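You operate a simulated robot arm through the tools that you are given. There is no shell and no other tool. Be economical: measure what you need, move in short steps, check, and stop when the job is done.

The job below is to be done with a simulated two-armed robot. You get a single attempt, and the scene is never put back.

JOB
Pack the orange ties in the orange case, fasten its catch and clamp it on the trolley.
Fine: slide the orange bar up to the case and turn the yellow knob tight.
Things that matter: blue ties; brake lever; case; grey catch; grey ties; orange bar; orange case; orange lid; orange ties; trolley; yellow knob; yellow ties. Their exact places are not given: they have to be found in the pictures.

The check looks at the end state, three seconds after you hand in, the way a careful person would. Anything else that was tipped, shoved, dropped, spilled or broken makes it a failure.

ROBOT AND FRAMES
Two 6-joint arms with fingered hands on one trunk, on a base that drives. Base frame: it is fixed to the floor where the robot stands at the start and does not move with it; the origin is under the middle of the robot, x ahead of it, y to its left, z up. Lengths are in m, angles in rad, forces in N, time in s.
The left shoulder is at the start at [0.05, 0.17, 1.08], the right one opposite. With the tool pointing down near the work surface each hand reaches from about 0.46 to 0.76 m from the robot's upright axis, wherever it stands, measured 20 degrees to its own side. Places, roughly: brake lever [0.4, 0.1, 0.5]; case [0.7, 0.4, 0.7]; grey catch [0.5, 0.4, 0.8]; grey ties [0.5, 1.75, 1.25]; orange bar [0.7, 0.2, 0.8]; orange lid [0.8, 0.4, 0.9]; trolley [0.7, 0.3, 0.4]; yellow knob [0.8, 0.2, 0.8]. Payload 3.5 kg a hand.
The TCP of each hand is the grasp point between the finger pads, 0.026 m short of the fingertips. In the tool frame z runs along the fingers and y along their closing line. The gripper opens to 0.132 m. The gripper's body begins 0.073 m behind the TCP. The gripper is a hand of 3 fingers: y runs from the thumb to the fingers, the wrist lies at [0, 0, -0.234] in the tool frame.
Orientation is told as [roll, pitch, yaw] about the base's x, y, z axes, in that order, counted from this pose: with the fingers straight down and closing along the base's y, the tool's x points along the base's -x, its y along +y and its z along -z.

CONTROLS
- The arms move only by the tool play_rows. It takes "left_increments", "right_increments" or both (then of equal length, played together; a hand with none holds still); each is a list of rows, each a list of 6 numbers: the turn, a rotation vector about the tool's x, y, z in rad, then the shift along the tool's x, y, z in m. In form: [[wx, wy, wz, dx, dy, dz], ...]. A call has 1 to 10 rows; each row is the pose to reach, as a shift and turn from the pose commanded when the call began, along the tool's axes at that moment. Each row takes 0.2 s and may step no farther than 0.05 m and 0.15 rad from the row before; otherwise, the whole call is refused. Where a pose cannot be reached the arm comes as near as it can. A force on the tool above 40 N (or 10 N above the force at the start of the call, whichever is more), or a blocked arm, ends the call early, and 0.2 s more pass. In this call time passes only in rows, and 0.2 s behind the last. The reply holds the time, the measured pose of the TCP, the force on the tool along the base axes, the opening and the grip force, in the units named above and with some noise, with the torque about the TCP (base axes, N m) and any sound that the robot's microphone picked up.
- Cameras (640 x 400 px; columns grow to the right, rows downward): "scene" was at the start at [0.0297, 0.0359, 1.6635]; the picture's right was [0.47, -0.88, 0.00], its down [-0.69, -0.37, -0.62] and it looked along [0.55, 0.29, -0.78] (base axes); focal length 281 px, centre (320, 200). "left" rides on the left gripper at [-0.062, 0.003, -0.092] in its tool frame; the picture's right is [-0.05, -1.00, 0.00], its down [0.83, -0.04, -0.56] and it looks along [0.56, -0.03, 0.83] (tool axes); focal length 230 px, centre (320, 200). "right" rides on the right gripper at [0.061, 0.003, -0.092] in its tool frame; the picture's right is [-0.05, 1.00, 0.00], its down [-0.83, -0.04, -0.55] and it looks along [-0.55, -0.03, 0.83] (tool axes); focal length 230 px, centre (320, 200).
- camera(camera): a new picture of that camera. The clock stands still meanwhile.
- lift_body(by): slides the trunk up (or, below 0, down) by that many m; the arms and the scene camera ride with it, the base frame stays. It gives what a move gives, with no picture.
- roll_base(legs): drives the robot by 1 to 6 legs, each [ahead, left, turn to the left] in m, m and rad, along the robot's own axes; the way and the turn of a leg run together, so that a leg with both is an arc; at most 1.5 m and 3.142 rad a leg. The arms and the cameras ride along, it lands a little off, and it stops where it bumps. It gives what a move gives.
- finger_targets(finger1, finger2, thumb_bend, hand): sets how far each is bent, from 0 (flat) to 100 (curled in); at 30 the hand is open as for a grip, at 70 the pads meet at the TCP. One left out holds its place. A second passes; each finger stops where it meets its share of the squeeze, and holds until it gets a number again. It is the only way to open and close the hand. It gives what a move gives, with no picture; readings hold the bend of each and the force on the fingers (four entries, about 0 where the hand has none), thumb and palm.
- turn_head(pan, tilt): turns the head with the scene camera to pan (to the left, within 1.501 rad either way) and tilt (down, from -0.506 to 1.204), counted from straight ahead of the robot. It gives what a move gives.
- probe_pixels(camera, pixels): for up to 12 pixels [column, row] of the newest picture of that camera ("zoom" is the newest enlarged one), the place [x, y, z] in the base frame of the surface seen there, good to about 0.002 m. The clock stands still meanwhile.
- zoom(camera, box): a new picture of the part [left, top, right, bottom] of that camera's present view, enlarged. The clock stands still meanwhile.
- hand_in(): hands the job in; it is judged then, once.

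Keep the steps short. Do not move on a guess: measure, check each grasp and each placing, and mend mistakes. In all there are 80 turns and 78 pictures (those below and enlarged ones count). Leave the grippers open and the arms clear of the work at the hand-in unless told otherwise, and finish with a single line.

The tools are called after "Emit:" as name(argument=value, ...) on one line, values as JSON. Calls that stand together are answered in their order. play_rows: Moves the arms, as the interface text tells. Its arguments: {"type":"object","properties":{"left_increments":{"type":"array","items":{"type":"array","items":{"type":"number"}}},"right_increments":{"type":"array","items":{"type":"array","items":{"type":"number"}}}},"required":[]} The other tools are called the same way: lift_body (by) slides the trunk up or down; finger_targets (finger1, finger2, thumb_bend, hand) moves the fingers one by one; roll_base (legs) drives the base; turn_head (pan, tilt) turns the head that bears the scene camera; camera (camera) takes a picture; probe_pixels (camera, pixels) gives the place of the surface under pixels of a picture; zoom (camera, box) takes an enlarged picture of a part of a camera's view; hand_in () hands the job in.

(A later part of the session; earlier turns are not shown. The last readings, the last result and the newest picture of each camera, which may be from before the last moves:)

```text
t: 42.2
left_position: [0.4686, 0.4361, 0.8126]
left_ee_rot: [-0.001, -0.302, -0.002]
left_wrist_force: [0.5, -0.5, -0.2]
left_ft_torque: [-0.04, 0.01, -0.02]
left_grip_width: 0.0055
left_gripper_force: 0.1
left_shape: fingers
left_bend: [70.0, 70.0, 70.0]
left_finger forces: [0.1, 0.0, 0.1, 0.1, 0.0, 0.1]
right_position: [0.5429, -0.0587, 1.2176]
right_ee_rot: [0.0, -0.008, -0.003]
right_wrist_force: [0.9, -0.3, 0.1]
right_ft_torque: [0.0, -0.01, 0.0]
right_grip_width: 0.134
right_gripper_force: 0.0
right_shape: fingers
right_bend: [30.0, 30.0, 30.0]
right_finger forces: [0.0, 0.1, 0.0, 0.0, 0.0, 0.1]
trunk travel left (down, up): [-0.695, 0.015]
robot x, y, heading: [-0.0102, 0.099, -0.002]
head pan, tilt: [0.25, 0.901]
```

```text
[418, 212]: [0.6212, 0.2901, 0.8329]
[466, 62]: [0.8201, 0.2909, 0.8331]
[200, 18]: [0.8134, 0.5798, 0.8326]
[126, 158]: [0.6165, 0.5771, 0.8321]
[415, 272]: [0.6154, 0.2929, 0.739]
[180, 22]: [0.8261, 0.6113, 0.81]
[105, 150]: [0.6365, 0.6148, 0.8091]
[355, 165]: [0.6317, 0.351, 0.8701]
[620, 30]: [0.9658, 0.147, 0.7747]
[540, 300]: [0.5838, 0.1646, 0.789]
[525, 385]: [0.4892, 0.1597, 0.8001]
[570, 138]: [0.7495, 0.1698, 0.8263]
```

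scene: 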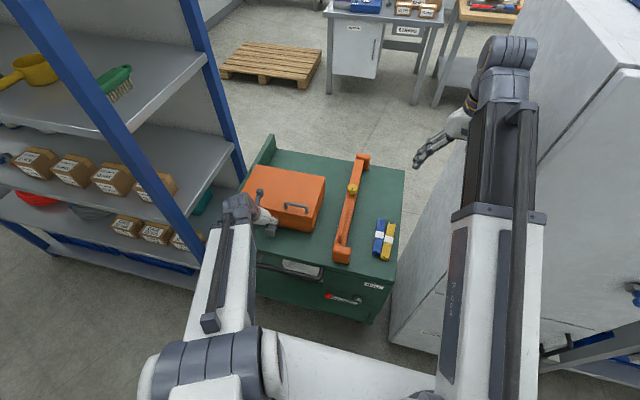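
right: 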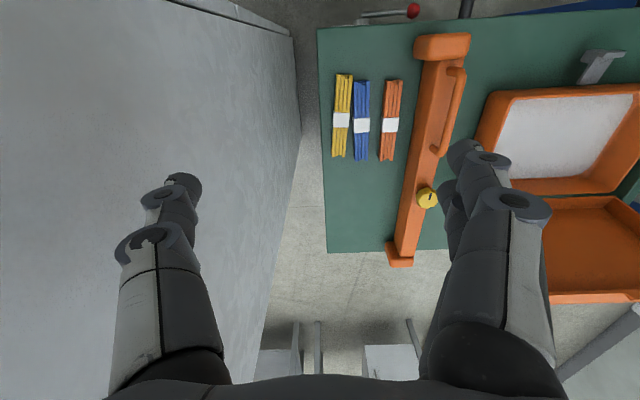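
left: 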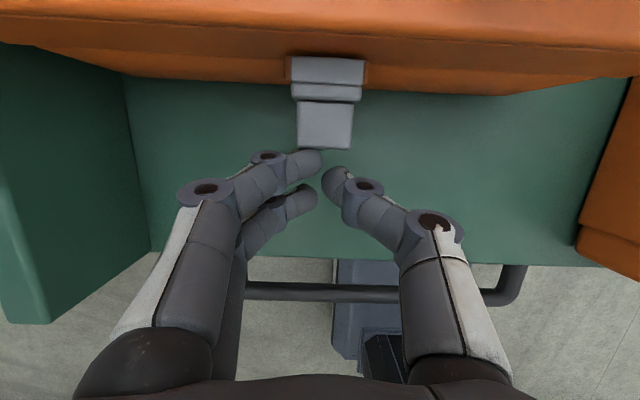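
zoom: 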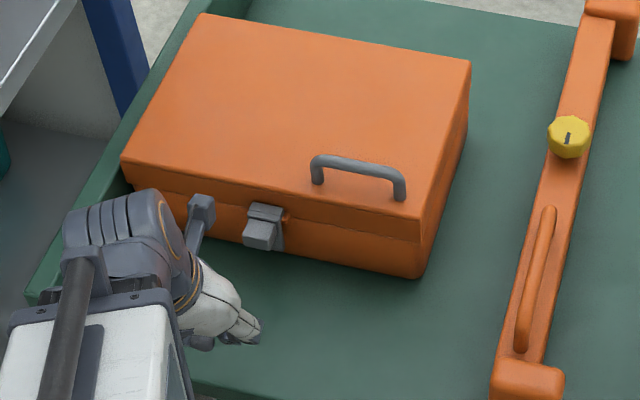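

The hook sits over the keeper, and the case is square (x 0.615–0.822, y 0.288–0.58), still well on the trolley and free of the fence. Now the bar: I'll raise and level the left hand and move it over to y≈0.172, then drive ahead 0.10 m, with fingers opened narrowly for the rod at (0.57, 0.172, 0.83).

Emit:
play_rows(left_increments=[[0, 0.075, 0, -0.0141, 0, -0.0454], [0, 0.15, 0, -0.0283, 0, -0.0908], [0, 0.225, 0, -0.0424, 0, -0.1361], [0, 0.302, 0, -0.0565, 0, -0.1815], [0, 0.302, 0, -0.0565, -0.044, -0.1815], [0, 0.302, 0, -0.0565, -0.088, -0.1815], [0, 0.302, 0, -0.0565, -0.132, -0.1815], [0, 0.302, 0, -0.0565, -0.176, -0.1815], [0, 0.302, 0, -0.0565, -0.22, -0.1815], [0, 0.302, 0, -0.0565, -0.264, -0.1815]])

Emit:
finger_targets(hand="left", finger1=56, finger2=56, thumb_bend=56)

Emit:
roll_base(legs=[[0.1, 0, 0]])

Emit:
camera(camera="left")

```text
t: 44.4
left_position: [0.4688, 0.1731, 1.0029]
left_ee_rot: [-0.001, 0.0, -0.001]
left_wrist_force: [0.7, 0.6, 0.3]
left_ft_torque: [0.0, -0.03, -0.02]
left_grip_width: 0.0056
left_gripper_force: 0.0
left_shape: fingers
left_bend: [70.0, 70.0, 70.0]
left_finger forces: [0.0, 0.0, 0.0, 0.1, 0.0, 0.0]
right_position: [0.5436, -0.0584, 1.2171]
right_ee_rot: [0.0, -0.008, -0.003]
right_wrist_force: [-0.7, 0.9, 0.3]
right_ft_torque: [-0.02, 0.0, -0.04]
right_grip_width: 0.134
right_gripper_force: 0.1
right_shape: fingers
right_bend: [30.0, 30.0, 30.0]
right_finger forces: [0.0, 0.0, 0.0, 0.0, 0.1, 0.0]
trunk travel left (down, up): [-0.695, 0.015]
robot x, y, heading: [-0.0125, 0.1009, -0.005]
head pan, tilt: [0.25, 0.901]
```

```text
t: 45.4
left_position: [0.4684, 0.1725, 1.0023]
left_ee_rot: [0.0, 0.0, -0.001]
left_wrist_force: [-0.2, 0.9, 1.6]
left_ft_torque: [0.0, -0.01, 0.01]
left_grip_width: 0.0471
left_gripper_force: 0.1
left_shape: fingers
left_bend: [56.0, 56.0, 56.0]
left_finger forces: [0.0, 0.0, 0.0, 0.0, 0.0, 0.1]
right_position: [0.5441, -0.058, 1.2181]
right_ee_rot: [0.0, -0.009, -0.002]
right_wrist_force: [-0.1, 0.5, -0.8]
right_ft_torque: [0.0, 0.0, 0.01]
right_grip_width: 0.1342
right_gripper_force: 0.0
right_shape: fingers
right_bend: [30.0, 30.0, 30.0]
right_finger forces: [0.0, 0.0, 0.0, 0.0, 0.1, 0.0]
trunk travel left (down, up): [-0.695, 0.015]
robot x, y, heading: [-0.01, 0.1001, 0.0]
head pan, tilt: [0.25, 0.901]
```

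```text
t: 46.6
left_position: [0.5693, 0.1727, 1.0028]
left_ee_rot: [-0.001, 0.003, -0.001]
left_wrist_force: [0.7, 1.5, -0.9]
left_ft_torque: [0.0, -0.01, -0.01]
left_grip_width: 0.0472
left_gripper_force: 0.1
left_shape: fingers
left_bend: [56.0, 56.0, 56.0]
left_finger forces: [0.1, 0.0, 0.0, 0.1, 0.0, 0.0]
right_position: [0.6449, -0.0587, 1.2163]
right_ee_rot: [0.001, -0.007, -0.002]
right_wrist_force: [0.0, 0.1, 0.2]
right_ft_torque: [0.01, 0.04, 0.0]
right_grip_width: 0.1341
right_gripper_force: 0.1
right_shape: fingers
right_bend: [30.0, 30.0, 30.0]
right_finger forces: [0.0, 0.1, 0.0, 0.1, 0.0, 0.0]
trunk travel left (down, up): [-0.695, 0.015]
robot x, y, heading: [0.0883, 0.101, -0.001]
head pan, tilt: [0.25, 0.901]
```

```text
22 pictures are left
```

left: 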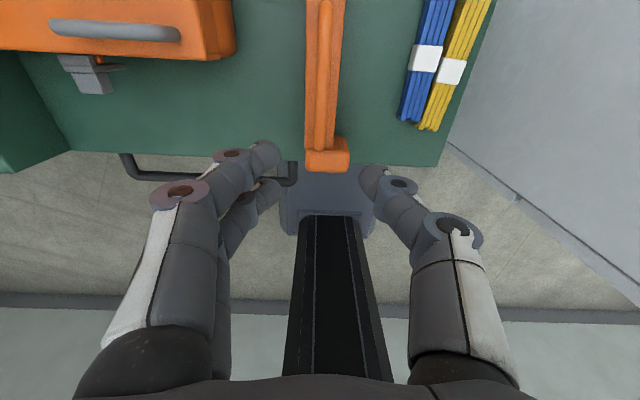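

The rod is centred between the fingers. I'll lower 0.168 m and close on it.

Emit:
probe_pixels(camera="left", pixels=[[325, 20], [325, 60], [325, 100], [323, 140], [325, 160]])

Emit:
play_rows(left_increments=[[0, 0, 0, 0, 0, 0.045], [0, 0, 0, 0, 0, 0.09], [0, 0, 0, 0, 0, 0.135], [0, 0, 0, 0, 0, 0.168]])

Emit:
finger_targets(hand="left", finger1=70, finger2=70, thumb_bend=70)

Emit:
camera(camera="left")

```text
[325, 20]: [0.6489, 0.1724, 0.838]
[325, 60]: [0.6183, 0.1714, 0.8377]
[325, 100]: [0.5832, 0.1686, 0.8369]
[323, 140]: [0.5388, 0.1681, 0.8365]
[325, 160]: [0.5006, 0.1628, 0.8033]
```

```text
t: 47.6
left_position: [0.5683, 0.1735, 0.8358]
left_ee_rot: [0.0, -0.001, -0.002]
left_wrist_force: [-0.2, 0.3, 0.0]
left_ft_torque: [-0.01, 0.02, 0.01]
left_grip_width: 0.0473
left_gripper_force: 0.0
left_shape: fingers
left_bend: [56.0, 56.0, 56.0]
left_finger forces: [0.0, 0.0, 0.1, 0.1, 0.0, 0.0]
right_position: [0.6428, -0.0595, 1.2168]
right_ee_rot: [0.001, -0.011, -0.002]
right_wrist_force: [-0.7, 1.0, -0.5]
right_ft_torque: [-0.02, 0.01, 0.01]
right_grip_width: 0.1341
right_gripper_force: 0.1
right_shape: fingers
right_bend: [30.0, 30.0, 30.0]
right_finger forces: [0.1, 0.0, 0.0, 0.1, 0.0, 0.1]
trunk travel left (down, up): [-0.695, 0.015]
robot x, y, heading: [0.0848, 0.1016, 0.0]
head pan, tilt: [0.25, 0.901]
```

```text
t: 48.6
left_position: [0.5687, 0.1724, 0.8345]
left_ee_rot: [0.001, 0.0, 0.001]
left_wrist_force: [0.5, -0.6, -0.7]
left_ft_torque: [0.03, 0.03, 0.01]
left_grip_width: 0.0073
left_gripper_force: 0.7
left_shape: fingers
left_bend: [70.0, 70.0, 69.0]
left_finger forces: [0.0, 0.1, 0.0, 0.1, 1.3, 0.0]
right_position: [0.6428, -0.0581, 1.218]
right_ee_rot: [-0.001, -0.009, -0.002]
right_wrist_force: [0.9, -0.4, -0.1]
right_ft_torque: [-0.01, 0.01, -0.05]
right_grip_width: 0.134
right_gripper_force: 0.0
right_shape: fingers
right_bend: [30.0, 30.0, 30.0]
right_finger forces: [0.0, 0.1, 0.1, 0.0, 0.1, 0.0]
trunk travel left (down, up): [-0.695, 0.015]
robot x, y, heading: [0.0901, 0.1053, -0.005]
head pan, tilt: [0.25, 0.901]
```

```text
21 pictures are left
```

left: 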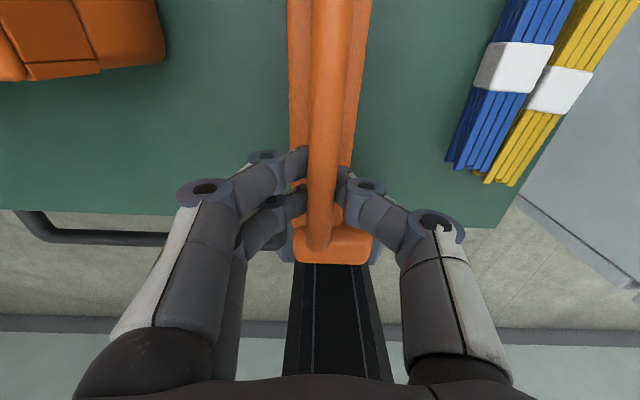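

The pads are around the rod but light. I'll squeeze a bit more, then slide +y 0.08 m in small steps.

Emit:
finger_targets(hand="left", finger1=78, finger2=78, thumb_bend=78)

Emit:
play_rows(left_increments=[[0, 0, 0, 0, 0.01, 0], [0, 0, 0, 0, 0.02, 0], [0, 0, 0, 0, 0.03, 0], [0, 0, 0, 0, 0.04, 0], [0, 0, 0, 0, 0.05, 0], [0, 0, 0, 0, 0.06, 0], [0, 0, 0, 0, 0.07, 0], [0, 0, 0, 0, 0.08, 0]])

Emit:
camera(camera="scene")

```text
t: 49.6
left_position: [0.5675, 0.1726, 0.8329]
left_ee_rot: [-0.001, 0.005, -0.003]
left_wrist_force: [-3.2, -1.1, -29.3]
left_ft_torque: [-0.03, 0.04, 0.05]
left_grip_width: 0.0033
left_gripper_force: 17.9
left_shape: fingers
left_bend: [74.0, 74.0, 71.0]
left_finger forces: [11.0, 11.0, 0.0, 0.0, 13.8, 0.0]
right_position: [0.6434, -0.0593, 1.2175]
right_ee_rot: [0.0, -0.005, -0.002]
right_wrist_force: [-0.1, -0.9, 1.0]
right_ft_torque: [0.0, 0.0, -0.02]
right_grip_width: 0.1341
right_gripper_force: 0.0
right_shape: fingers
right_bend: [30.0, 30.0, 30.0]
right_finger forces: [0.1, 0.1, 0.0, 0.0, 0.0, 0.0]
trunk travel left (down, up): [-0.695, 0.015]
robot x, y, heading: [0.0881, 0.1004, -0.007]
head pan, tilt: [0.25, 0.901]
```

```text
t: 51.4
left_position: [0.5689, 0.2536, 0.8334]
left_ee_rot: [0.001, 0.002, -0.001]
left_wrist_force: [-7.2, -0.7, -34.5]
left_ft_torque: [-0.03, 0.06, 0.01]
left_grip_width: 0.0039
left_gripper_force: 18.2
left_shape: fingers
left_bend: [74.0, 74.0, 71.0]
left_finger forces: [11.8, 11.8, 0.0, 0.0, 14.0, 0.0]
right_position: [0.6436, -0.0571, 1.2175]
right_ee_rot: [-0.001, -0.008, -0.001]
right_wrist_force: [0.1, 0.0, -0.9]
right_ft_torque: [-0.01, -0.02, 0.0]
right_grip_width: 0.1342
right_gripper_force: 0.1
right_shape: fingers
right_bend: [30.0, 30.0, 30.0]
right_finger forces: [0.0, 0.1, 0.1, 0.1, 0.0, 0.1]
trunk travel left (down, up): [-0.695, 0.015]
robot x, y, heading: [0.0923, 0.0971, 0.001]
head pan, tilt: [0.25, 0.901]
```

```text
20 pictures are left
```

scene: 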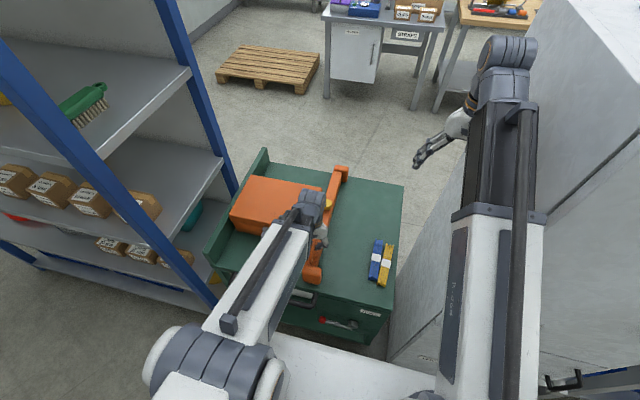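

The bar slid with the hand and the trolley stayed put. I'll ease the squeeze a little (there is 34 N of vertical tension), then advance in small steps until it meets the case.

Emit:
finger_targets(hand="left", finger1=70, finger2=70, thumb_bend=70)

Emit:
play_rows(left_increments=[[0, 0, 0, 0, 0.006, 0], [0, 0, 0, 0, 0.011, 0], [0, 0, 0, 0, 0.015, 0], [0, 0, 0, 0, 0.018, 0], [0, 0, 0, 0, 0.021, 0], [0, 0, 0, 0, 0.024, 0]])

Emit:
camera(camera="left")

```text
t: 52.4
left_position: [0.5678, 0.2524, 0.8359]
left_ee_rot: [0.0, 0.0, -0.001]
left_wrist_force: [1.1, -1.1, -0.1]
left_ft_torque: [-0.03, 0.01, 0.02]
left_grip_width: 0.0075
left_gripper_force: 0.1
left_shape: fingers
left_bend: [69.0, 70.0, 70.0]
left_finger forces: [0.2, 0.1, 0.0, 0.0, 0.8, 0.0]
right_position: [0.6426, -0.0591, 1.2179]
right_ee_rot: [0.0, -0.009, -0.002]
right_wrist_force: [-0.5, 0.2, -0.2]
right_ft_torque: [0.01, 0.0, 0.03]
right_grip_width: 0.1342
right_gripper_force: 0.0
right_shape: fingers
right_bend: [30.0, 30.0, 30.0]
right_finger forces: [0.0, 0.0, 0.0, 0.0, 0.1, 0.0]
trunk travel left (down, up): [-0.695, 0.015]
robot x, y, heading: [0.088, 0.0989, -0.002]
head pan, tilt: [0.25, 0.901]
```

```text
t: 53.8
left_position: [0.5687, 0.277, 0.8361]
left_ee_rot: [0.0, 0.0, -0.001]
left_wrist_force: [0.6, -6.6, -0.1]
left_ft_torque: [-0.06, -0.01, -0.01]
left_grip_width: 0.0111
left_gripper_force: 2.9
left_shape: fingers
left_bend: [70.0, 70.0, 68.0]
left_finger forces: [0.0, 0.0, 0.0, 0.0, 6.0, 0.0]
right_position: [0.6424, -0.0587, 1.2173]
right_ee_rot: [-0.001, -0.009, -0.002]
right_wrist_force: [-0.2, -0.3, -0.4]
right_ft_torque: [0.01, -0.01, -0.02]
right_grip_width: 0.134
right_gripper_force: 0.0
right_shape: fingers
right_bend: [30.0, 30.0, 30.0]
right_finger forces: [0.0, 0.1, 0.1, 0.1, 0.1, 0.0]
trunk travel left (down, up): [-0.695, 0.015]
robot x, y, heading: [0.0861, 0.0976, -0.006]
head pan, tilt: [0.25, 0.901]
```

```text
19 pictures are left
```

left: 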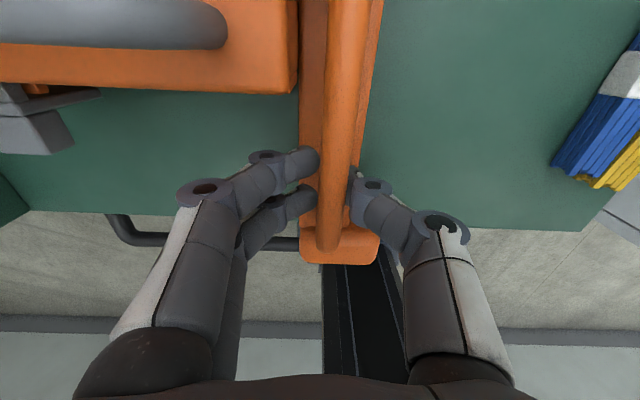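

The bar has met the case (6.6 N). To clamp it needs the case snug between the bar and the left fence, so I'll press on in 3 mm steps and see whether the case slides or the force climbs.

Emit:
play_rows(left_increments=[[0, 0, 0, 0, 0.003, 0], [0, 0, 0, 0, 0.006, 0], [0, 0, 0, 0, 0.009, 0], [0, 0, 0, 0, 0.012, 0]])

Emit:
camera(camera="scene")

Emit:
probe_pixels(camera="scene", pixels=[[245, 182], [236, 212], [240, 190], [320, 188], [328, 203], [335, 185], [343, 172], [230, 205], [370, 310]])

```text
t: 54.8
left_position: [0.5677, 0.2869, 0.8351]
left_ee_rot: [0.0, 0.0, -0.002]
left_wrist_force: [1.1, -19.2, 5.5]
left_ft_torque: [-0.25, 0.02, 0.02]
left_grip_width: 0.0202
left_gripper_force: 8.3
left_shape: fingers
left_bend: [70.0, 70.0, 66.0]
left_finger forces: [0.0, 0.0, 0.0, 0.0, 16.1, 0.1]
right_position: [0.6423, -0.0593, 1.2189]
right_ee_rot: [0.002, -0.009, -0.002]
right_wrist_force: [0.9, -0.4, -1.0]
right_ft_torque: [0.0, -0.02, 0.02]
right_grip_width: 0.1342
right_gripper_force: 0.1
right_shape: fingers
right_bend: [30.0, 30.0, 30.0]
right_finger forces: [0.1, 0.0, 0.0, 0.1, 0.0, 0.1]
trunk travel left (down, up): [-0.695, 0.015]
robot x, y, heading: [0.0883, 0.1009, 0.0]
head pan, tilt: [0.25, 0.901]
```

```text
18 pictures are left
```

scene: 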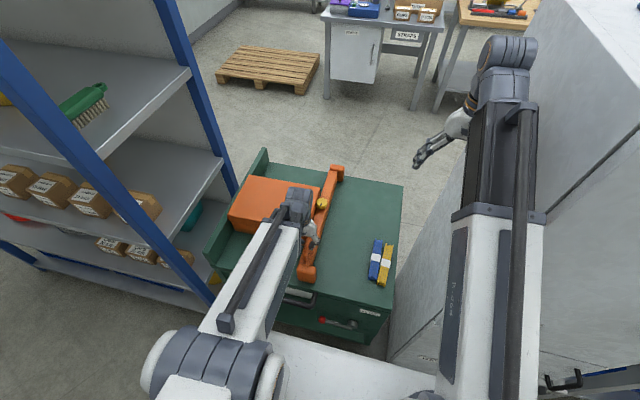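

```text
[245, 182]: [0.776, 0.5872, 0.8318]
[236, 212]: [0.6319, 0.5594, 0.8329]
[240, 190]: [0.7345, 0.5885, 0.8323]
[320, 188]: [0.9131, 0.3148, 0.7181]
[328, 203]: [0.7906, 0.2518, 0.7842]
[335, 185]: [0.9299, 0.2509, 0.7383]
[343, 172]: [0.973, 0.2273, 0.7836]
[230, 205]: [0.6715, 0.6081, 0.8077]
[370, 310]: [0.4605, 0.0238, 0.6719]
```

At 19 N the bar no longer moves (only the thumb gave way), so the case is snug against the fence, and the trolley hasn't moved. I'll unload, open, lift off, and view the knob.

Emit:
play_rows(left_increments=[[0, 0, 0, 0, -0.006, 0], [0, 0, 0, 0, -0.01, 0]])

Emit:
finger_targets(hand="left", finger1=56, finger2=56, thumb_bend=56)

Emit:
play_rows(left_increments=[[0, 0, 0, 0, 0, -0.045], [0, 0, 0, 0, 0, -0.09], [0, 0, 0, -0.04, 0, -0.12], [0, 0, 0, -0.08, 0, -0.14], [0, 0, 0, -0.12, 0, -0.14], [0, 0, 0, -0.15, 0, -0.14]])

Emit:
camera(camera="left")

```text
t: 55.4
left_position: [0.5676, 0.2796, 0.8345]
left_ee_rot: [0.002, -0.001, -0.002]
left_wrist_force: [1.7, -6.1, -1.2]
left_ft_torque: [-0.09, 0.0, 0.04]
left_grip_width: 0.0126
left_gripper_force: 2.8
left_shape: fingers
left_bend: [70.0, 70.0, 67.0]
left_finger forces: [0.0, 0.1, 0.1, 0.0, 6.6, 0.1]
right_position: [0.6428, -0.0578, 1.2174]
right_ee_rot: [0.001, -0.01, -0.003]
right_wrist_force: [-0.2, -0.5, -0.5]
right_ft_torque: [0.02, 0.04, 0.0]
right_grip_width: 0.1342
right_gripper_force: 0.1
right_shape: fingers
right_bend: [30.0, 30.0, 30.0]
right_finger forces: [0.0, 0.1, 0.0, 0.0, 0.1, 0.1]
trunk travel left (down, up): [-0.695, 0.015]
robot x, y, heading: [0.0863, 0.0977, 0.001]
head pan, tilt: [0.25, 0.901]
```

```text
t: 56.4
left_position: [0.5676, 0.279, 0.8344]
left_ee_rot: [0.0, -0.001, -0.002]
left_wrist_force: [0.6, -0.2, -0.9]
left_ft_torque: [0.02, 0.03, 0.0]
left_grip_width: 0.0473
left_gripper_force: 0.0
left_shape: fingers
left_bend: [56.0, 56.0, 56.0]
left_finger forces: [0.0, 0.0, 0.0, 0.0, 0.0, 0.0]
right_position: [0.6421, -0.0583, 1.2177]
right_ee_rot: [-0.001, -0.008, -0.003]
right_wrist_force: [-0.5, -0.4, -0.7]
right_ft_torque: [0.0, -0.03, 0.0]
right_grip_width: 0.1341
right_gripper_force: 0.2
right_shape: fingers
right_bend: [30.0, 30.0, 30.0]
right_finger forces: [0.1, 0.0, 0.0, 0.0, 0.1, 0.1]
trunk travel left (down, up): [-0.695, 0.015]
robot x, y, heading: [0.0905, 0.0988, -0.004]
head pan, tilt: [0.25, 0.901]
```

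```text
t: 57.8
left_position: [0.7196, 0.2785, 0.9749]
left_ee_rot: [0.001, 0.003, -0.001]
left_wrist_force: [-0.6, 0.1, -0.3]
left_ft_torque: [-0.06, -0.03, 0.0]
left_grip_width: 0.0473
left_gripper_force: 0.0
left_shape: fingers
left_bend: [56.0, 56.0, 56.0]
left_finger forces: [0.0, 0.0, 0.1, 0.1, 0.1, 0.1]
right_position: [0.6421, -0.058, 1.2179]
right_ee_rot: [0.0, -0.009, -0.002]
right_wrist_force: [-0.3, -0.2, -0.3]
right_ft_torque: [-0.01, -0.03, 0.0]
right_grip_width: 0.1339
right_gripper_force: 0.2
right_shape: fingers
right_bend: [30.0, 30.0, 30.0]
right_finger forces: [0.1, 0.0, 0.1, 0.0, 0.0, 0.0]
trunk travel left (down, up): [-0.695, 0.015]
robot x, y, heading: [0.0891, 0.0989, -0.003]
head pan, tilt: [0.25, 0.901]
```

```text
17 pictures are left
```

left: 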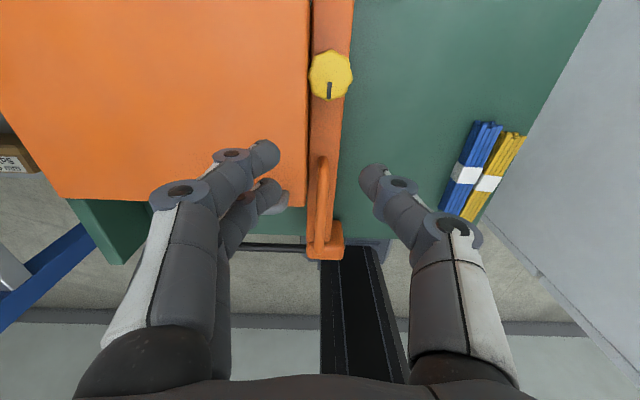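

The bar lies snug along the case. Now I'll measure the knob, the lid edge beside it, and the fence contact before gripping the knob.

Emit:
zoom(camera="left", box=[270, 30, 390, 130])

Emit:
probe_pixels(camera="zoom", pixels=[[325, 180], [325, 90], [212, 190], [435, 185], [325, 275], [190, 190], [205, 300], [230, 330], [300, 330], [410, 330], [205, 100], [325, 285]])

```text
4.00 times, centred on (330, 80) of left
```

zoom: 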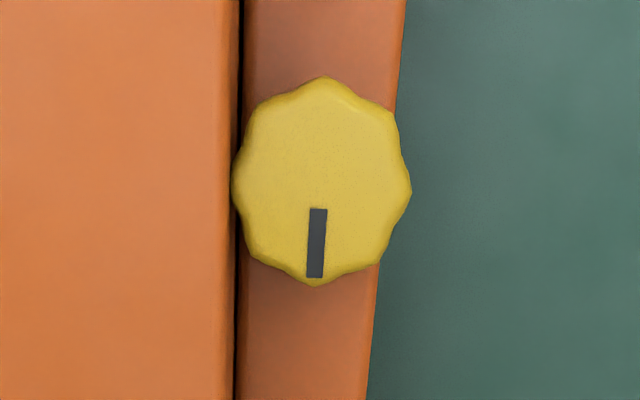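

```text
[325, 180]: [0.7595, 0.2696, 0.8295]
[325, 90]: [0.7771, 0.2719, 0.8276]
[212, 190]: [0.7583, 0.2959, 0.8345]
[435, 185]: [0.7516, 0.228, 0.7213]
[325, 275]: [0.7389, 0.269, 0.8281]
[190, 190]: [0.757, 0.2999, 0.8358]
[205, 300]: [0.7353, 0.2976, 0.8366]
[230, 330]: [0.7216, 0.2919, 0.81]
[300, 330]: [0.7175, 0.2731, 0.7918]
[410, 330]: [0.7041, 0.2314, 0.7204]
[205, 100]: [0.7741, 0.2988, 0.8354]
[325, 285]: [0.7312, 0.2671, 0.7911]
```

Knob centre (0.758, 0.270), radius 0.020, top z 0.829; the lid edge is at y≈0.292 and stands higher than the knob. So I must grip it along x, fingers on the far side, sitting 4 mm to -y, and turn in short clockwise strokes. First I open to ~0.06 and yaw the hand -1.5 rad above the knob.

Emit:
finger_targets(hand="left", finger1=52, finger2=52, thumb_bend=52)

Emit:
play_rows(left_increments=[[0, 0, 0.15, -0.004, -0.0012, 0], [0, 0, 0.3, -0.008, -0.0025, 0], [0, 0, 0.45, -0.012, -0.0037, 0], [0, 0, 0.6, -0.016, -0.005, 0], [0, 0, 0.75, -0.02, -0.0062, 0], [0, 0, 0.9, -0.024, -0.0075, 0], [0, 0, 1.05, -0.028, -0.0087, 0], [0, 0, 1.2, -0.032, -0.01, 0], [0, 0, 1.35, -0.0355, -0.0115, 0], [0, 0, 1.5, -0.0384, -0.0125, 0]])

Emit:
camera(camera="left")

```text
t: 58.8
left_position: [0.7201, 0.2778, 0.9742]
left_ee_rot: [0.0, 0.001, -0.002]
left_wrist_force: [0.6, -0.1, 0.4]
left_ft_torque: [0.0, 0.01, 0.05]
left_grip_width: 0.0603
left_gripper_force: 0.0
left_shape: fingers
left_bend: [52.0, 52.0, 52.0]
left_finger forces: [0.1, 0.1, 0.0, 0.1, 0.1, 0.1]
right_position: [0.6423, -0.0583, 1.2171]
right_ee_rot: [0.001, -0.01, -0.002]
right_wrist_force: [-0.1, 0.7, 0.4]
right_ft_torque: [0.01, -0.02, 0.01]
right_grip_width: 0.134
right_gripper_force: 0.0
right_shape: fingers
right_bend: [30.0, 30.0, 30.0]
right_finger forces: [0.0, 0.0, 0.0, 0.0, 0.1, 0.0]
trunk travel left (down, up): [-0.695, 0.015]
robot x, y, heading: [0.0867, 0.1012, -0.003]
head pan, tilt: [0.25, 0.901]
```

```text
t: 61.0
left_position: [0.7552, 0.2657, 0.9751]
left_ee_rot: [0.0, 0.0, -1.505]
left_wrist_force: [0.0, -0.2, -0.6]
left_ft_torque: [-0.01, -0.02, 0.02]
left_grip_width: 0.0604
left_gripper_force: 0.0
left_shape: fingers
left_bend: [52.0, 52.0, 52.0]
left_finger forces: [0.1, 0.0, 0.0, 0.0, 0.0, 0.0]
right_position: [0.6429, -0.0588, 1.2167]
right_ee_rot: [0.0, -0.009, -0.001]
right_wrist_force: [0.3, -0.4, 0.6]
right_ft_torque: [0.0, 0.02, 0.01]
right_grip_width: 0.1344
right_gripper_force: 0.1
right_shape: fingers
right_bend: [30.0, 30.0, 30.0]
right_finger forces: [0.0, 0.0, 0.1, 0.1, 0.0, 0.0]
trunk travel left (down, up): [-0.695, 0.015]
robot x, y, heading: [0.085, 0.0981, -0.002]
head pan, tilt: [0.25, 0.901]
```

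```text
15 pictures are left
```

left: 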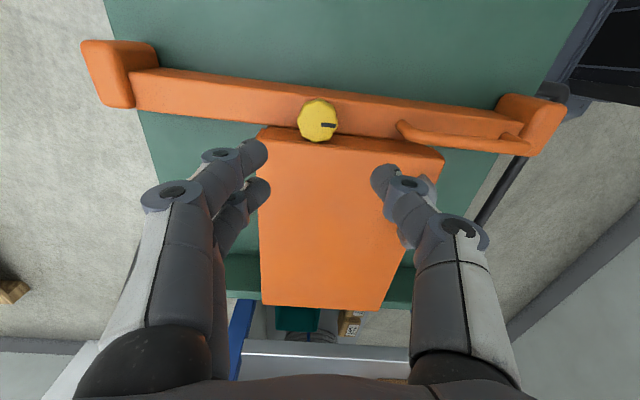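

Over the knob. I'll finish the yaw, lower 0.085 m, and look before going around the knob.

Emit:
play_rows(left_increments=[[0, 0, 0.03, 0, 0.0015, 0.045], [0, 0, 0.066, 0, 0.003, 0.085]])

Emit:
camera(camera="left")

Emit:
probe_pixels(camera="left", pixels=[[318, 135], [290, 135], [345, 135], [318, 155], [318, 170], [240, 180], [400, 180]])

```text
t: 61.6
left_position: [0.7581, 0.2666, 0.8873]
left_ee_rot: [0.0, 0.0, -1.567]
left_wrist_force: [-0.1, 0.6, 0.2]
left_ft_torque: [0.0, 0.02, -0.01]
left_grip_width: 0.0604
left_gripper_force: 0.0
left_shape: fingers
left_bend: [52.0, 52.0, 52.0]
left_finger forces: [0.0, 0.0, 0.1, 0.0, 0.0, 0.0]
right_position: [0.6425, -0.0589, 1.2181]
right_ee_rot: [0.001, -0.008, -0.001]
right_wrist_force: [0.3, 0.0, 0.7]
right_ft_torque: [0.03, -0.01, 0.03]
right_grip_width: 0.1339
right_gripper_force: 0.0
right_shape: fingers
right_bend: [30.0, 30.0, 30.0]
right_finger forces: [0.0, 0.0, 0.0, 0.0, 0.0, 0.0]
trunk travel left (down, up): [-0.695, 0.015]
robot x, y, heading: [0.0876, 0.0986, -0.001]
head pan, tilt: [0.25, 0.901]
```

```text
14 pictures are left
```

left: 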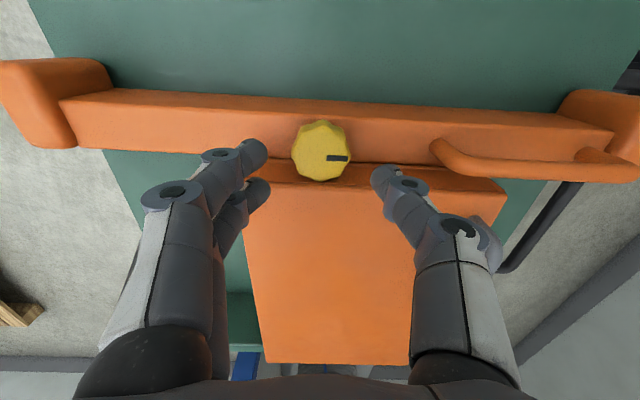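

```text
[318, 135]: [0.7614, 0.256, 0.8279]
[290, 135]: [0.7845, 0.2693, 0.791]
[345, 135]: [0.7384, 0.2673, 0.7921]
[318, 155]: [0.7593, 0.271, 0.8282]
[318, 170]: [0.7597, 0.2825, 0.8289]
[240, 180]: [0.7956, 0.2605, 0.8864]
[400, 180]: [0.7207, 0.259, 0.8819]
```

Fingers straddle the knob. I'll shift 1.5 mm toward -y, lower to TCP z≈0.831 and close gently.

Emit:
play_rows(left_increments=[[0, 0, 0, -0.0015, 0, 0.03], [0, 0, 0, -0.0015, 0, 0.045], [0, 0, 0, -0.0015, 0, 0.056]])

Emit:
finger_targets(hand="left", finger1=66, finger2=66, thumb_bend=66)

Emit:
camera(camera="left")

```text
t: 62.4
left_position: [0.759, 0.2646, 0.8322]
left_ee_rot: [0.0, -0.001, -1.566]
left_wrist_force: [0.5, 1.0, 0.7]
left_ft_torque: [-0.04, 0.01, 0.02]
left_grip_width: 0.0605
left_gripper_force: 0.0
left_shape: fingers
left_bend: [52.0, 52.0, 52.0]
left_finger forces: [0.0, 0.1, 0.1, 0.0, 0.0, 0.0]
right_position: [0.6421, -0.0585, 1.218]
right_ee_rot: [-0.001, -0.008, -0.001]
right_wrist_force: [1.0, -0.4, 0.3]
right_ft_torque: [0.0, 0.04, 0.0]
right_grip_width: 0.1341
right_gripper_force: 0.1
right_shape: fingers
right_bend: [30.0, 30.0, 30.0]
right_finger forces: [0.1, 0.1, 0.0, 0.0, 0.0, 0.0]
trunk travel left (down, up): [-0.695, 0.015]
robot x, y, heading: [0.0871, 0.0976, -0.004]
head pan, tilt: [0.25, 0.901]
```

```text
t: 63.4
left_position: [0.7601, 0.2642, 0.8319]
left_ee_rot: [-0.001, 0.001, -1.568]
left_wrist_force: [-2.9, -0.8, -2.3]
left_ft_torque: [-0.05, 0.05, -0.01]
left_grip_width: 0.0339
left_gripper_force: 8.0
left_shape: fingers
left_bend: [63.0, 59.0, 62.0]
left_finger forces: [2.1, 4.5, 0.0, 0.0, 9.5, 0.1]
right_position: [0.641, -0.0581, 1.2174]
right_ee_rot: [0.001, -0.009, -0.001]
right_wrist_force: [0.7, 0.7, -0.7]
right_ft_torque: [-0.02, -0.02, 0.05]
right_grip_width: 0.1342
right_gripper_force: 0.1
right_shape: fingers
right_bend: [30.0, 30.0, 30.0]
right_finger forces: [0.1, 0.0, 0.0, 0.0, 0.0, 0.1]
trunk travel left (down, up): [-0.695, 0.015]
robot x, y, heading: [0.0921, 0.0962, -0.002]
head pan, tilt: [0.25, 0.901]
```

```text
13 pictures are left
```

left: 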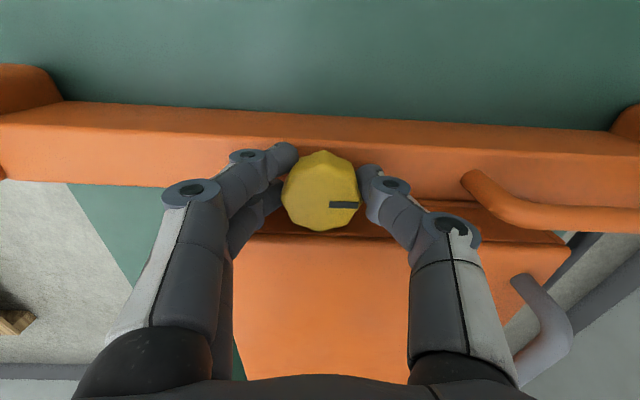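

The knob is held between all three pads, with its mark pointing to -x. I'll squeeze firmer and make a 0.4 rad clockwise stroke.

Emit:
finger_targets(hand="left", finger1=74, finger2=70, thumb_bend=72)

Emit:
play_rows(left_increments=[[0, 0, 0.1, 0, -0.0006, 0], [0, 0, 0.2, 0, -0.0012, 0], [0, 0, 0.3, 0, -0.0018, 0], [0, 0, 0.4, 0.0004, -0.0023, 0]])

Emit:
camera(camera="left")

```text
t: 64.4
left_position: [0.7611, 0.2646, 0.8335]
left_ee_rot: [-0.001, 0.001, -1.567]
left_wrist_force: [-1.9, -2.8, -6.7]
left_ft_torque: [-0.04, 0.11, -0.03]
left_grip_width: 0.0313
left_gripper_force: 16.5
left_shape: fingers
left_bend: [67.0, 60.0, 63.0]
left_finger forces: [8.1, 7.4, 0.0, 0.0, 17.4, 0.0]
right_position: [0.6442, -0.0585, 1.2176]
right_ee_rot: [0.0, -0.009, -0.002]
right_wrist_force: [0.4, 0.8, -1.0]
right_ft_torque: [0.0, -0.01, 0.01]
right_grip_width: 0.134
right_gripper_force: 0.0
right_shape: fingers
right_bend: [30.0, 30.0, 30.0]
right_finger forces: [0.0, 0.1, 0.1, 0.0, 0.1, 0.0]
trunk travel left (down, up): [-0.695, 0.015]
robot x, y, heading: [0.0871, 0.1014, 0.003]
head pan, tilt: [0.25, 0.901]
```

```text
t: 65.4
left_position: [0.7572, 0.2659, 0.8317]
left_ee_rot: [-0.001, 0.001, -1.969]
left_wrist_force: [-0.2, -5.9, -9.0]
left_ft_torque: [-0.11, 0.01, 0.05]
left_grip_width: 0.0315
left_gripper_force: 16.7
left_shape: fingers
left_bend: [68.0, 60.0, 63.0]
left_finger forces: [9.3, 8.8, 0.0, 0.0, 15.2, 0.0]
right_position: [0.6435, -0.0594, 1.217]
right_ee_rot: [0.0, -0.009, -0.001]
right_wrist_force: [-0.2, 0.1, -0.2]
right_ft_torque: [-0.02, -0.01, -0.03]
right_grip_width: 0.1341
right_gripper_force: 0.1
right_shape: fingers
right_bend: [30.0, 30.0, 30.0]
right_finger forces: [0.0, 0.0, 0.0, 0.0, 0.0, 0.1]
trunk travel left (down, up): [-0.695, 0.015]
robot x, y, heading: [0.0873, 0.0997, -0.002]
head pan, tilt: [0.25, 0.901]
```

```text
12 pictures are left
```

left: 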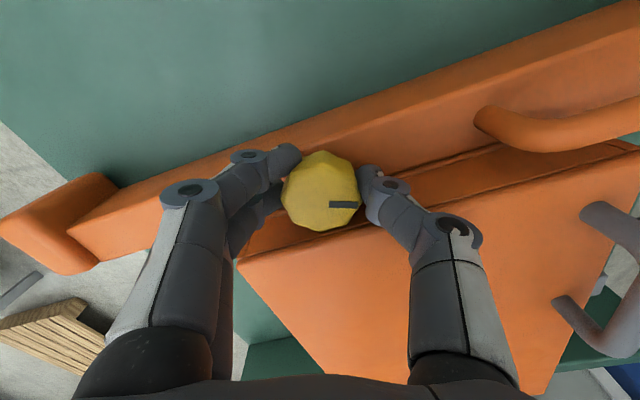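

The knob turns with the hand (mark stays at the thumb), torque still tiny, so it isn't tight yet. I'll continue 0.25 rad more, watching forces.

Emit:
play_rows(left_increments=[[0, 0, 0.08, 0, -0.0004, 0], [0, 0, 0.16, 0, -0.0008, 0], [0, 0, 0.25, 0.0002, -0.0013, 0]])

```text
t: 66.2
left_position: [0.7549, 0.2613, 0.8331]
left_ee_rot: [-0.001, -0.005, -2.219]
left_wrist_force: [-10.3, -26.5, -8.5]
left_ft_torque: [0.2, 0.12, 1.11]
left_grip_width: 0.0308
left_gripper_force: 32.9
left_shape: fingers
left_bend: [68.0, 59.0, 63.0]
left_finger forces: [8.6, 9.5, 0.1, 0.1, 47.3, 0.1]
right_position: [0.6423, -0.0618, 1.2165]
right_ee_rot: [0.002, -0.011, -0.001]
right_wrist_force: [-0.6, -0.2, -1.2]
right_ft_torque: [0.0, -0.01, 0.02]
right_grip_width: 0.1341
right_gripper_force: 0.0
right_shape: fingers
right_bend: [30.0, 30.0, 30.0]
right_finger forces: [0.1, 0.1, 0.0, 0.0, 0.0, 0.0]
trunk travel left (down, up): [-0.695, 0.015]
robot x, y, heading: [0.0879, 0.1009, -0.001]
head pan, tilt: [0.25, 0.901]
```

The thumb met the lid edge (47 N), so the stroke limit is about yaw -2.0. I'll free fingers 1 and 2 first, so the knob isn't turned back, then rotate the hand back, open the thumb and return to the start angle.

Emit:
finger_targets(hand="left", finger1=52, finger2=52)

Emit:
play_rows(left_increments=[[0, 0, -0.12, 0, 0, 0], [0, 0, -0.24, 0, 0.0013, 0], [0, 0, -0.36, 0, 0.002, 0]])

Emit:
finger_targets(hand="left", thumb_bend=52)

Emit:
camera(camera="left")

```text
t: 67.2
left_position: [0.7562, 0.2666, 0.834]
left_ee_rot: [-0.001, 0.001, -2.216]
left_wrist_force: [1.3, 1.6, 4.7]
left_ft_torque: [-0.06, -0.1, 0.06]
left_grip_width: 0.0357
left_gripper_force: 2.8
left_shape: fingers
left_bend: [50.0, 52.0, 72.0]
left_finger forces: [2.8, 0.0, 0.0, 0.1, 3.0, 0.0]
right_position: [0.6411, -0.0589, 1.217]
right_ee_rot: [0.0, -0.007, -0.002]
right_wrist_force: [-0.4, 0.7, -0.1]
right_ft_torque: [0.0, -0.01, 0.0]
right_grip_width: 0.1342
right_gripper_force: 0.0
right_shape: fingers
right_bend: [30.0, 30.0, 30.0]
right_finger forces: [0.0, 0.1, 0.0, 0.0, 0.0, 0.1]
trunk travel left (down, up): [-0.695, 0.015]
robot x, y, heading: [0.088, 0.0966, -0.004]
head pan, tilt: [0.25, 0.901]
```

```text
t: 68.0
left_position: [0.7572, 0.2644, 0.8323]
left_ee_rot: [-0.002, 0.001, -1.856]
left_wrist_force: [-1.8, 1.7, -0.2]
left_ft_torque: [0.04, 0.02, -0.02]
left_grip_width: 0.0319
left_gripper_force: 0.5
left_shape: fingers
left_bend: [52.0, 52.0, 71.0]
left_finger forces: [0.0, 0.0, 0.0, 0.0, 1.9, 0.0]
right_position: [0.6421, -0.0578, 1.2184]
right_ee_rot: [0.0, -0.008, -0.001]
right_wrist_force: [1.2, -0.4, 0.1]
right_ft_torque: [-0.01, -0.02, 0.03]
right_grip_width: 0.1341
right_gripper_force: 0.0
right_shape: fingers
right_bend: [30.0, 30.0, 30.0]
right_finger forces: [0.0, 0.0, 0.0, 0.0, 0.0, 0.0]
trunk travel left (down, up): [-0.695, 0.015]
robot x, y, heading: [0.0868, 0.1012, -0.002]
head pan, tilt: [0.25, 0.901]
```

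```text
t: 69.0
left_position: [0.757, 0.2645, 0.8324]
left_ee_rot: [0.0, -0.001, -1.857]
left_wrist_force: [-0.4, 0.3, -0.5]
left_ft_torque: [0.0, 0.02, 0.03]
left_grip_width: 0.0614
left_gripper_force: 0.2
left_shape: fingers
left_bend: [52.0, 52.0, 52.0]
left_finger forces: [0.0, 0.0, 0.0, 0.0, 0.0, 0.0]
right_position: [0.6433, -0.0577, 1.2178]
right_ee_rot: [-0.001, -0.008, -0.001]
right_wrist_force: [-0.1, 1.4, 0.2]
right_ft_torque: [0.0, 0.0, 0.01]
right_grip_width: 0.1342
right_gripper_force: 0.1
right_shape: fingers
right_bend: [30.0, 30.0, 30.0]
right_finger forces: [0.1, 0.1, 0.0, 0.0, 0.1, 0.1]
trunk travel left (down, up): [-0.695, 0.015]
robot x, y, heading: [0.0869, 0.0995, -0.004]
head pan, tilt: [0.25, 0.901]
```

```text
11 pictures are left
```

left: 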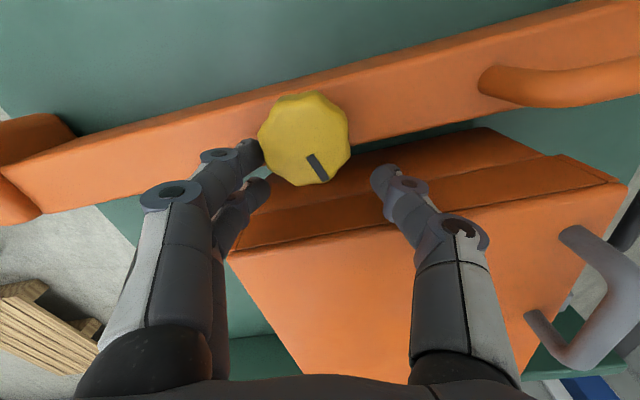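

The view suggests a gap has opened between bar and case (dark strip near (470, 130)), so the wedged thumb may have shifted something. I'll measure.

Emit:
probe_pixels(camera="left", pixels=[[305, 140], [318, 168], [270, 235], [600, 185], [450, 205], [480, 135], [420, 100], [560, 75], [100, 190], [540, 60], [470, 130], [268, 135]])

Emit:
camera(camera="scene")

Emit:
probe_pixels(camera="scene", pixels=[[230, 218], [246, 180], [300, 237], [345, 172], [306, 270], [313, 245], [370, 310]])

```text
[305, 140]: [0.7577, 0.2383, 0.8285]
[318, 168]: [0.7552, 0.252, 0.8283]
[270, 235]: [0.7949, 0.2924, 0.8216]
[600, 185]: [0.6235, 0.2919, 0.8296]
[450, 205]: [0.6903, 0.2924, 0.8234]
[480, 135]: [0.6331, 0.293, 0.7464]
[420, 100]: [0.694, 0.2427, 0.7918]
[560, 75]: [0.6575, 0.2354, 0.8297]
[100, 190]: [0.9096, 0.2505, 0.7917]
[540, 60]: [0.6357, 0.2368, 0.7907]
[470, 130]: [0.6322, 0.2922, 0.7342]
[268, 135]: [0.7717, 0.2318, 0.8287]
```

```text
10 pictures are left
```

scene: 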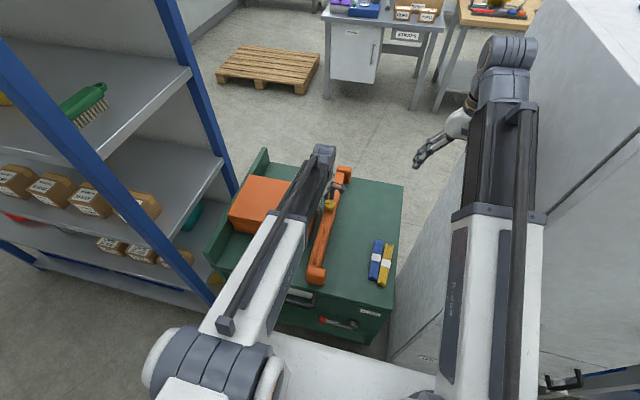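

```text
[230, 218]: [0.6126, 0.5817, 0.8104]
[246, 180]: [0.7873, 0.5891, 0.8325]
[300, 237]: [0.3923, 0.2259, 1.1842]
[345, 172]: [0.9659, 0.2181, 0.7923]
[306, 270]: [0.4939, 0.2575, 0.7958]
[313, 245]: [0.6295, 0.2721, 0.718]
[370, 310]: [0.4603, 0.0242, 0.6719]
```

The bar slipped back about 0.031 m (knob now at y≈0.239); the case and trolley are unmoved. The knob's mark has turned about 90° clockwise but isn't tight. I'll re-centre the hand on the knob at yaw -1.57, grip it, and draw the bar back to the case by the knob.

Emit:
play_rows(left_increments=[[0, 0, -0.14, 0, 0, 0], [0, 0, -0.287, 0, 0, 0], [0, 0, -0.287, -0.0145, 0.0048, 0], [0, 0, -0.287, -0.029, 0.0096, 0]])

Emit:
finger_targets(hand="left", finger1=72, finger2=72, thumb_bend=72)

Emit:
camera(camera="left")

```text
t: 70.0
left_position: [0.7584, 0.2347, 0.8334]
left_ee_rot: [0.0, 0.001, -1.569]
left_wrist_force: [0.6, 0.2, -0.7]
left_ft_torque: [-0.01, 0.01, -0.04]
left_grip_width: 0.0613
left_gripper_force: 0.0
left_shape: fingers
left_bend: [52.0, 52.0, 52.0]
left_finger forces: [0.0, 0.0, 0.1, 0.0, 0.0, 0.1]
right_position: [0.6428, -0.0587, 1.2179]
right_ee_rot: [0.0, -0.009, -0.002]
right_wrist_force: [-0.1, 0.4, 0.5]
right_ft_torque: [0.0, 0.01, 0.02]
right_grip_width: 0.1341
right_gripper_force: 0.0
right_shape: fingers
right_bend: [30.0, 30.0, 30.0]
right_finger forces: [0.0, 0.0, 0.0, 0.1, 0.1, 0.0]
trunk travel left (down, up): [-0.695, 0.015]
robot x, y, heading: [0.0863, 0.1021, -0.002]
head pan, tilt: [0.25, 0.901]
```

```text
t: 71.0
left_position: [0.7573, 0.2348, 0.8327]
left_ee_rot: [-0.004, -0.002, -1.571]
left_wrist_force: [0.2, 0.0, -5.2]
left_ft_torque: [0.0, 0.01, -0.02]
left_grip_width: 0.0312
left_gripper_force: 16.7
left_shape: fingers
left_bend: [65.0, 60.0, 64.0]
left_finger forces: [6.7, 10.0, 0.0, 0.1, 16.2, 0.0]
right_position: [0.6429, -0.0585, 1.2169]
right_ee_rot: [-0.001, -0.008, -0.002]
right_wrist_force: [0.3, -0.2, -0.1]
right_ft_torque: [-0.03, 0.0, -0.04]
right_grip_width: 0.1342
right_gripper_force: 0.0
right_shape: fingers
right_bend: [30.0, 30.0, 30.0]
right_finger forces: [0.0, 0.0, 0.0, 0.0, 0.0, 0.1]
trunk travel left (down, up): [-0.695, 0.015]
robot x, y, heading: [0.089, 0.0992, -0.004]
head pan, tilt: [0.25, 0.901]
```

```text
9 pictures are left
```

left: 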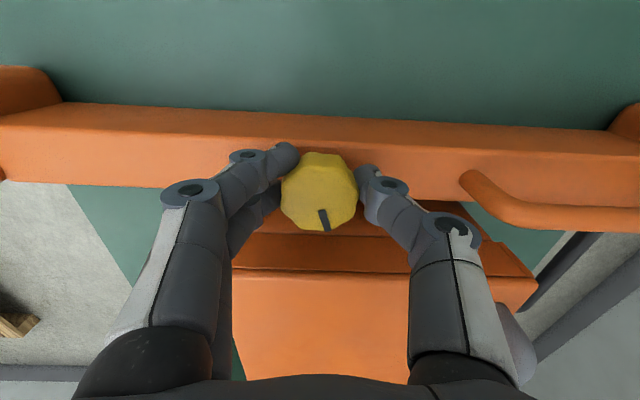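

The mark now points to +y. I'll draw the bar +y by 0.032 m in small steps till it bears on the case.

Emit:
play_rows(left_increments=[[0, 0, 0, 0.008, 0, 0], [0, 0, 0, 0.016, 0, 0], [0, 0, 0, 0.023, 0, 0], [0, 0, 0, 0.028, 0, 0], [0, 0, 0, 0.031, 0, 0], [0, 0, 0, 0.033, 0, 0]])

```text
t: 72.4
left_position: [0.7577, 0.2646, 0.8328]
left_ee_rot: [-0.001, -0.001, -1.569]
left_wrist_force: [1.7, -11.4, -7.2]
left_ft_torque: [-0.26, 0.0, -0.03]
left_grip_width: 0.0317
left_gripper_force: 17.1
left_shape: fingers
left_bend: [65.0, 60.0, 64.0]
left_finger forces: [9.0, 9.5, 0.1, 0.0, 16.7, 0.1]
right_position: [0.6436, -0.0594, 1.218]
right_ee_rot: [0.004, -0.008, -0.003]
right_wrist_force: [0.1, -0.7, 0.6]
right_ft_torque: [0.01, 0.0, 0.0]
right_grip_width: 0.1341
right_gripper_force: 0.0
right_shape: fingers
right_bend: [30.0, 30.0, 30.0]
right_finger forces: [0.1, 0.1, 0.0, 0.2, 0.1, 0.0]
trunk travel left (down, up): [-0.695, 0.015]
robot x, y, heading: [0.0885, 0.1011, 0.001]
head pan, tilt: [0.25, 0.901]
```

The bar bears on the case (11 N). With that preload kept, another 0.4 rad clockwise stroke.

Emit:
play_rows(left_increments=[[0, 0, 0.1, 0, -0.0006, 0], [0, 0, 0.2, 0, -0.0012, 0], [0, 0, 0.3, 0, -0.0018, 0], [0, 0, 0.4, 0.0, -0.0023, 0]])

```text
t: 73.4
left_position: [0.7557, 0.2672, 0.8337]
left_ee_rot: [-0.002, 0.0, -1.972]
left_wrist_force: [-2.2, -16.2, -8.9]
left_ft_torque: [-0.4, 0.01, -0.01]
left_grip_width: 0.0319
left_gripper_force: 17.6
left_shape: fingers
left_bend: [65.0, 60.0, 64.0]
left_finger forces: [10.4, 10.1, 0.0, 0.1, 14.7, 0.0]
right_position: [0.6439, -0.0595, 1.2169]
right_ee_rot: [0.001, -0.008, -0.004]
right_wrist_force: [-0.1, -0.4, -0.1]
right_ft_torque: [0.0, -0.01, -0.02]
right_grip_width: 0.1341
right_gripper_force: 0.1
right_shape: fingers
right_bend: [30.0, 30.0, 30.0]
right_finger forces: [0.0, 0.1, 0.1, 0.1, 0.1, 0.0]
trunk travel left (down, up): [-0.695, 0.015]
robot x, y, heading: [0.0914, 0.106, -0.001]
head pan, tilt: [0.25, 0.901]
```

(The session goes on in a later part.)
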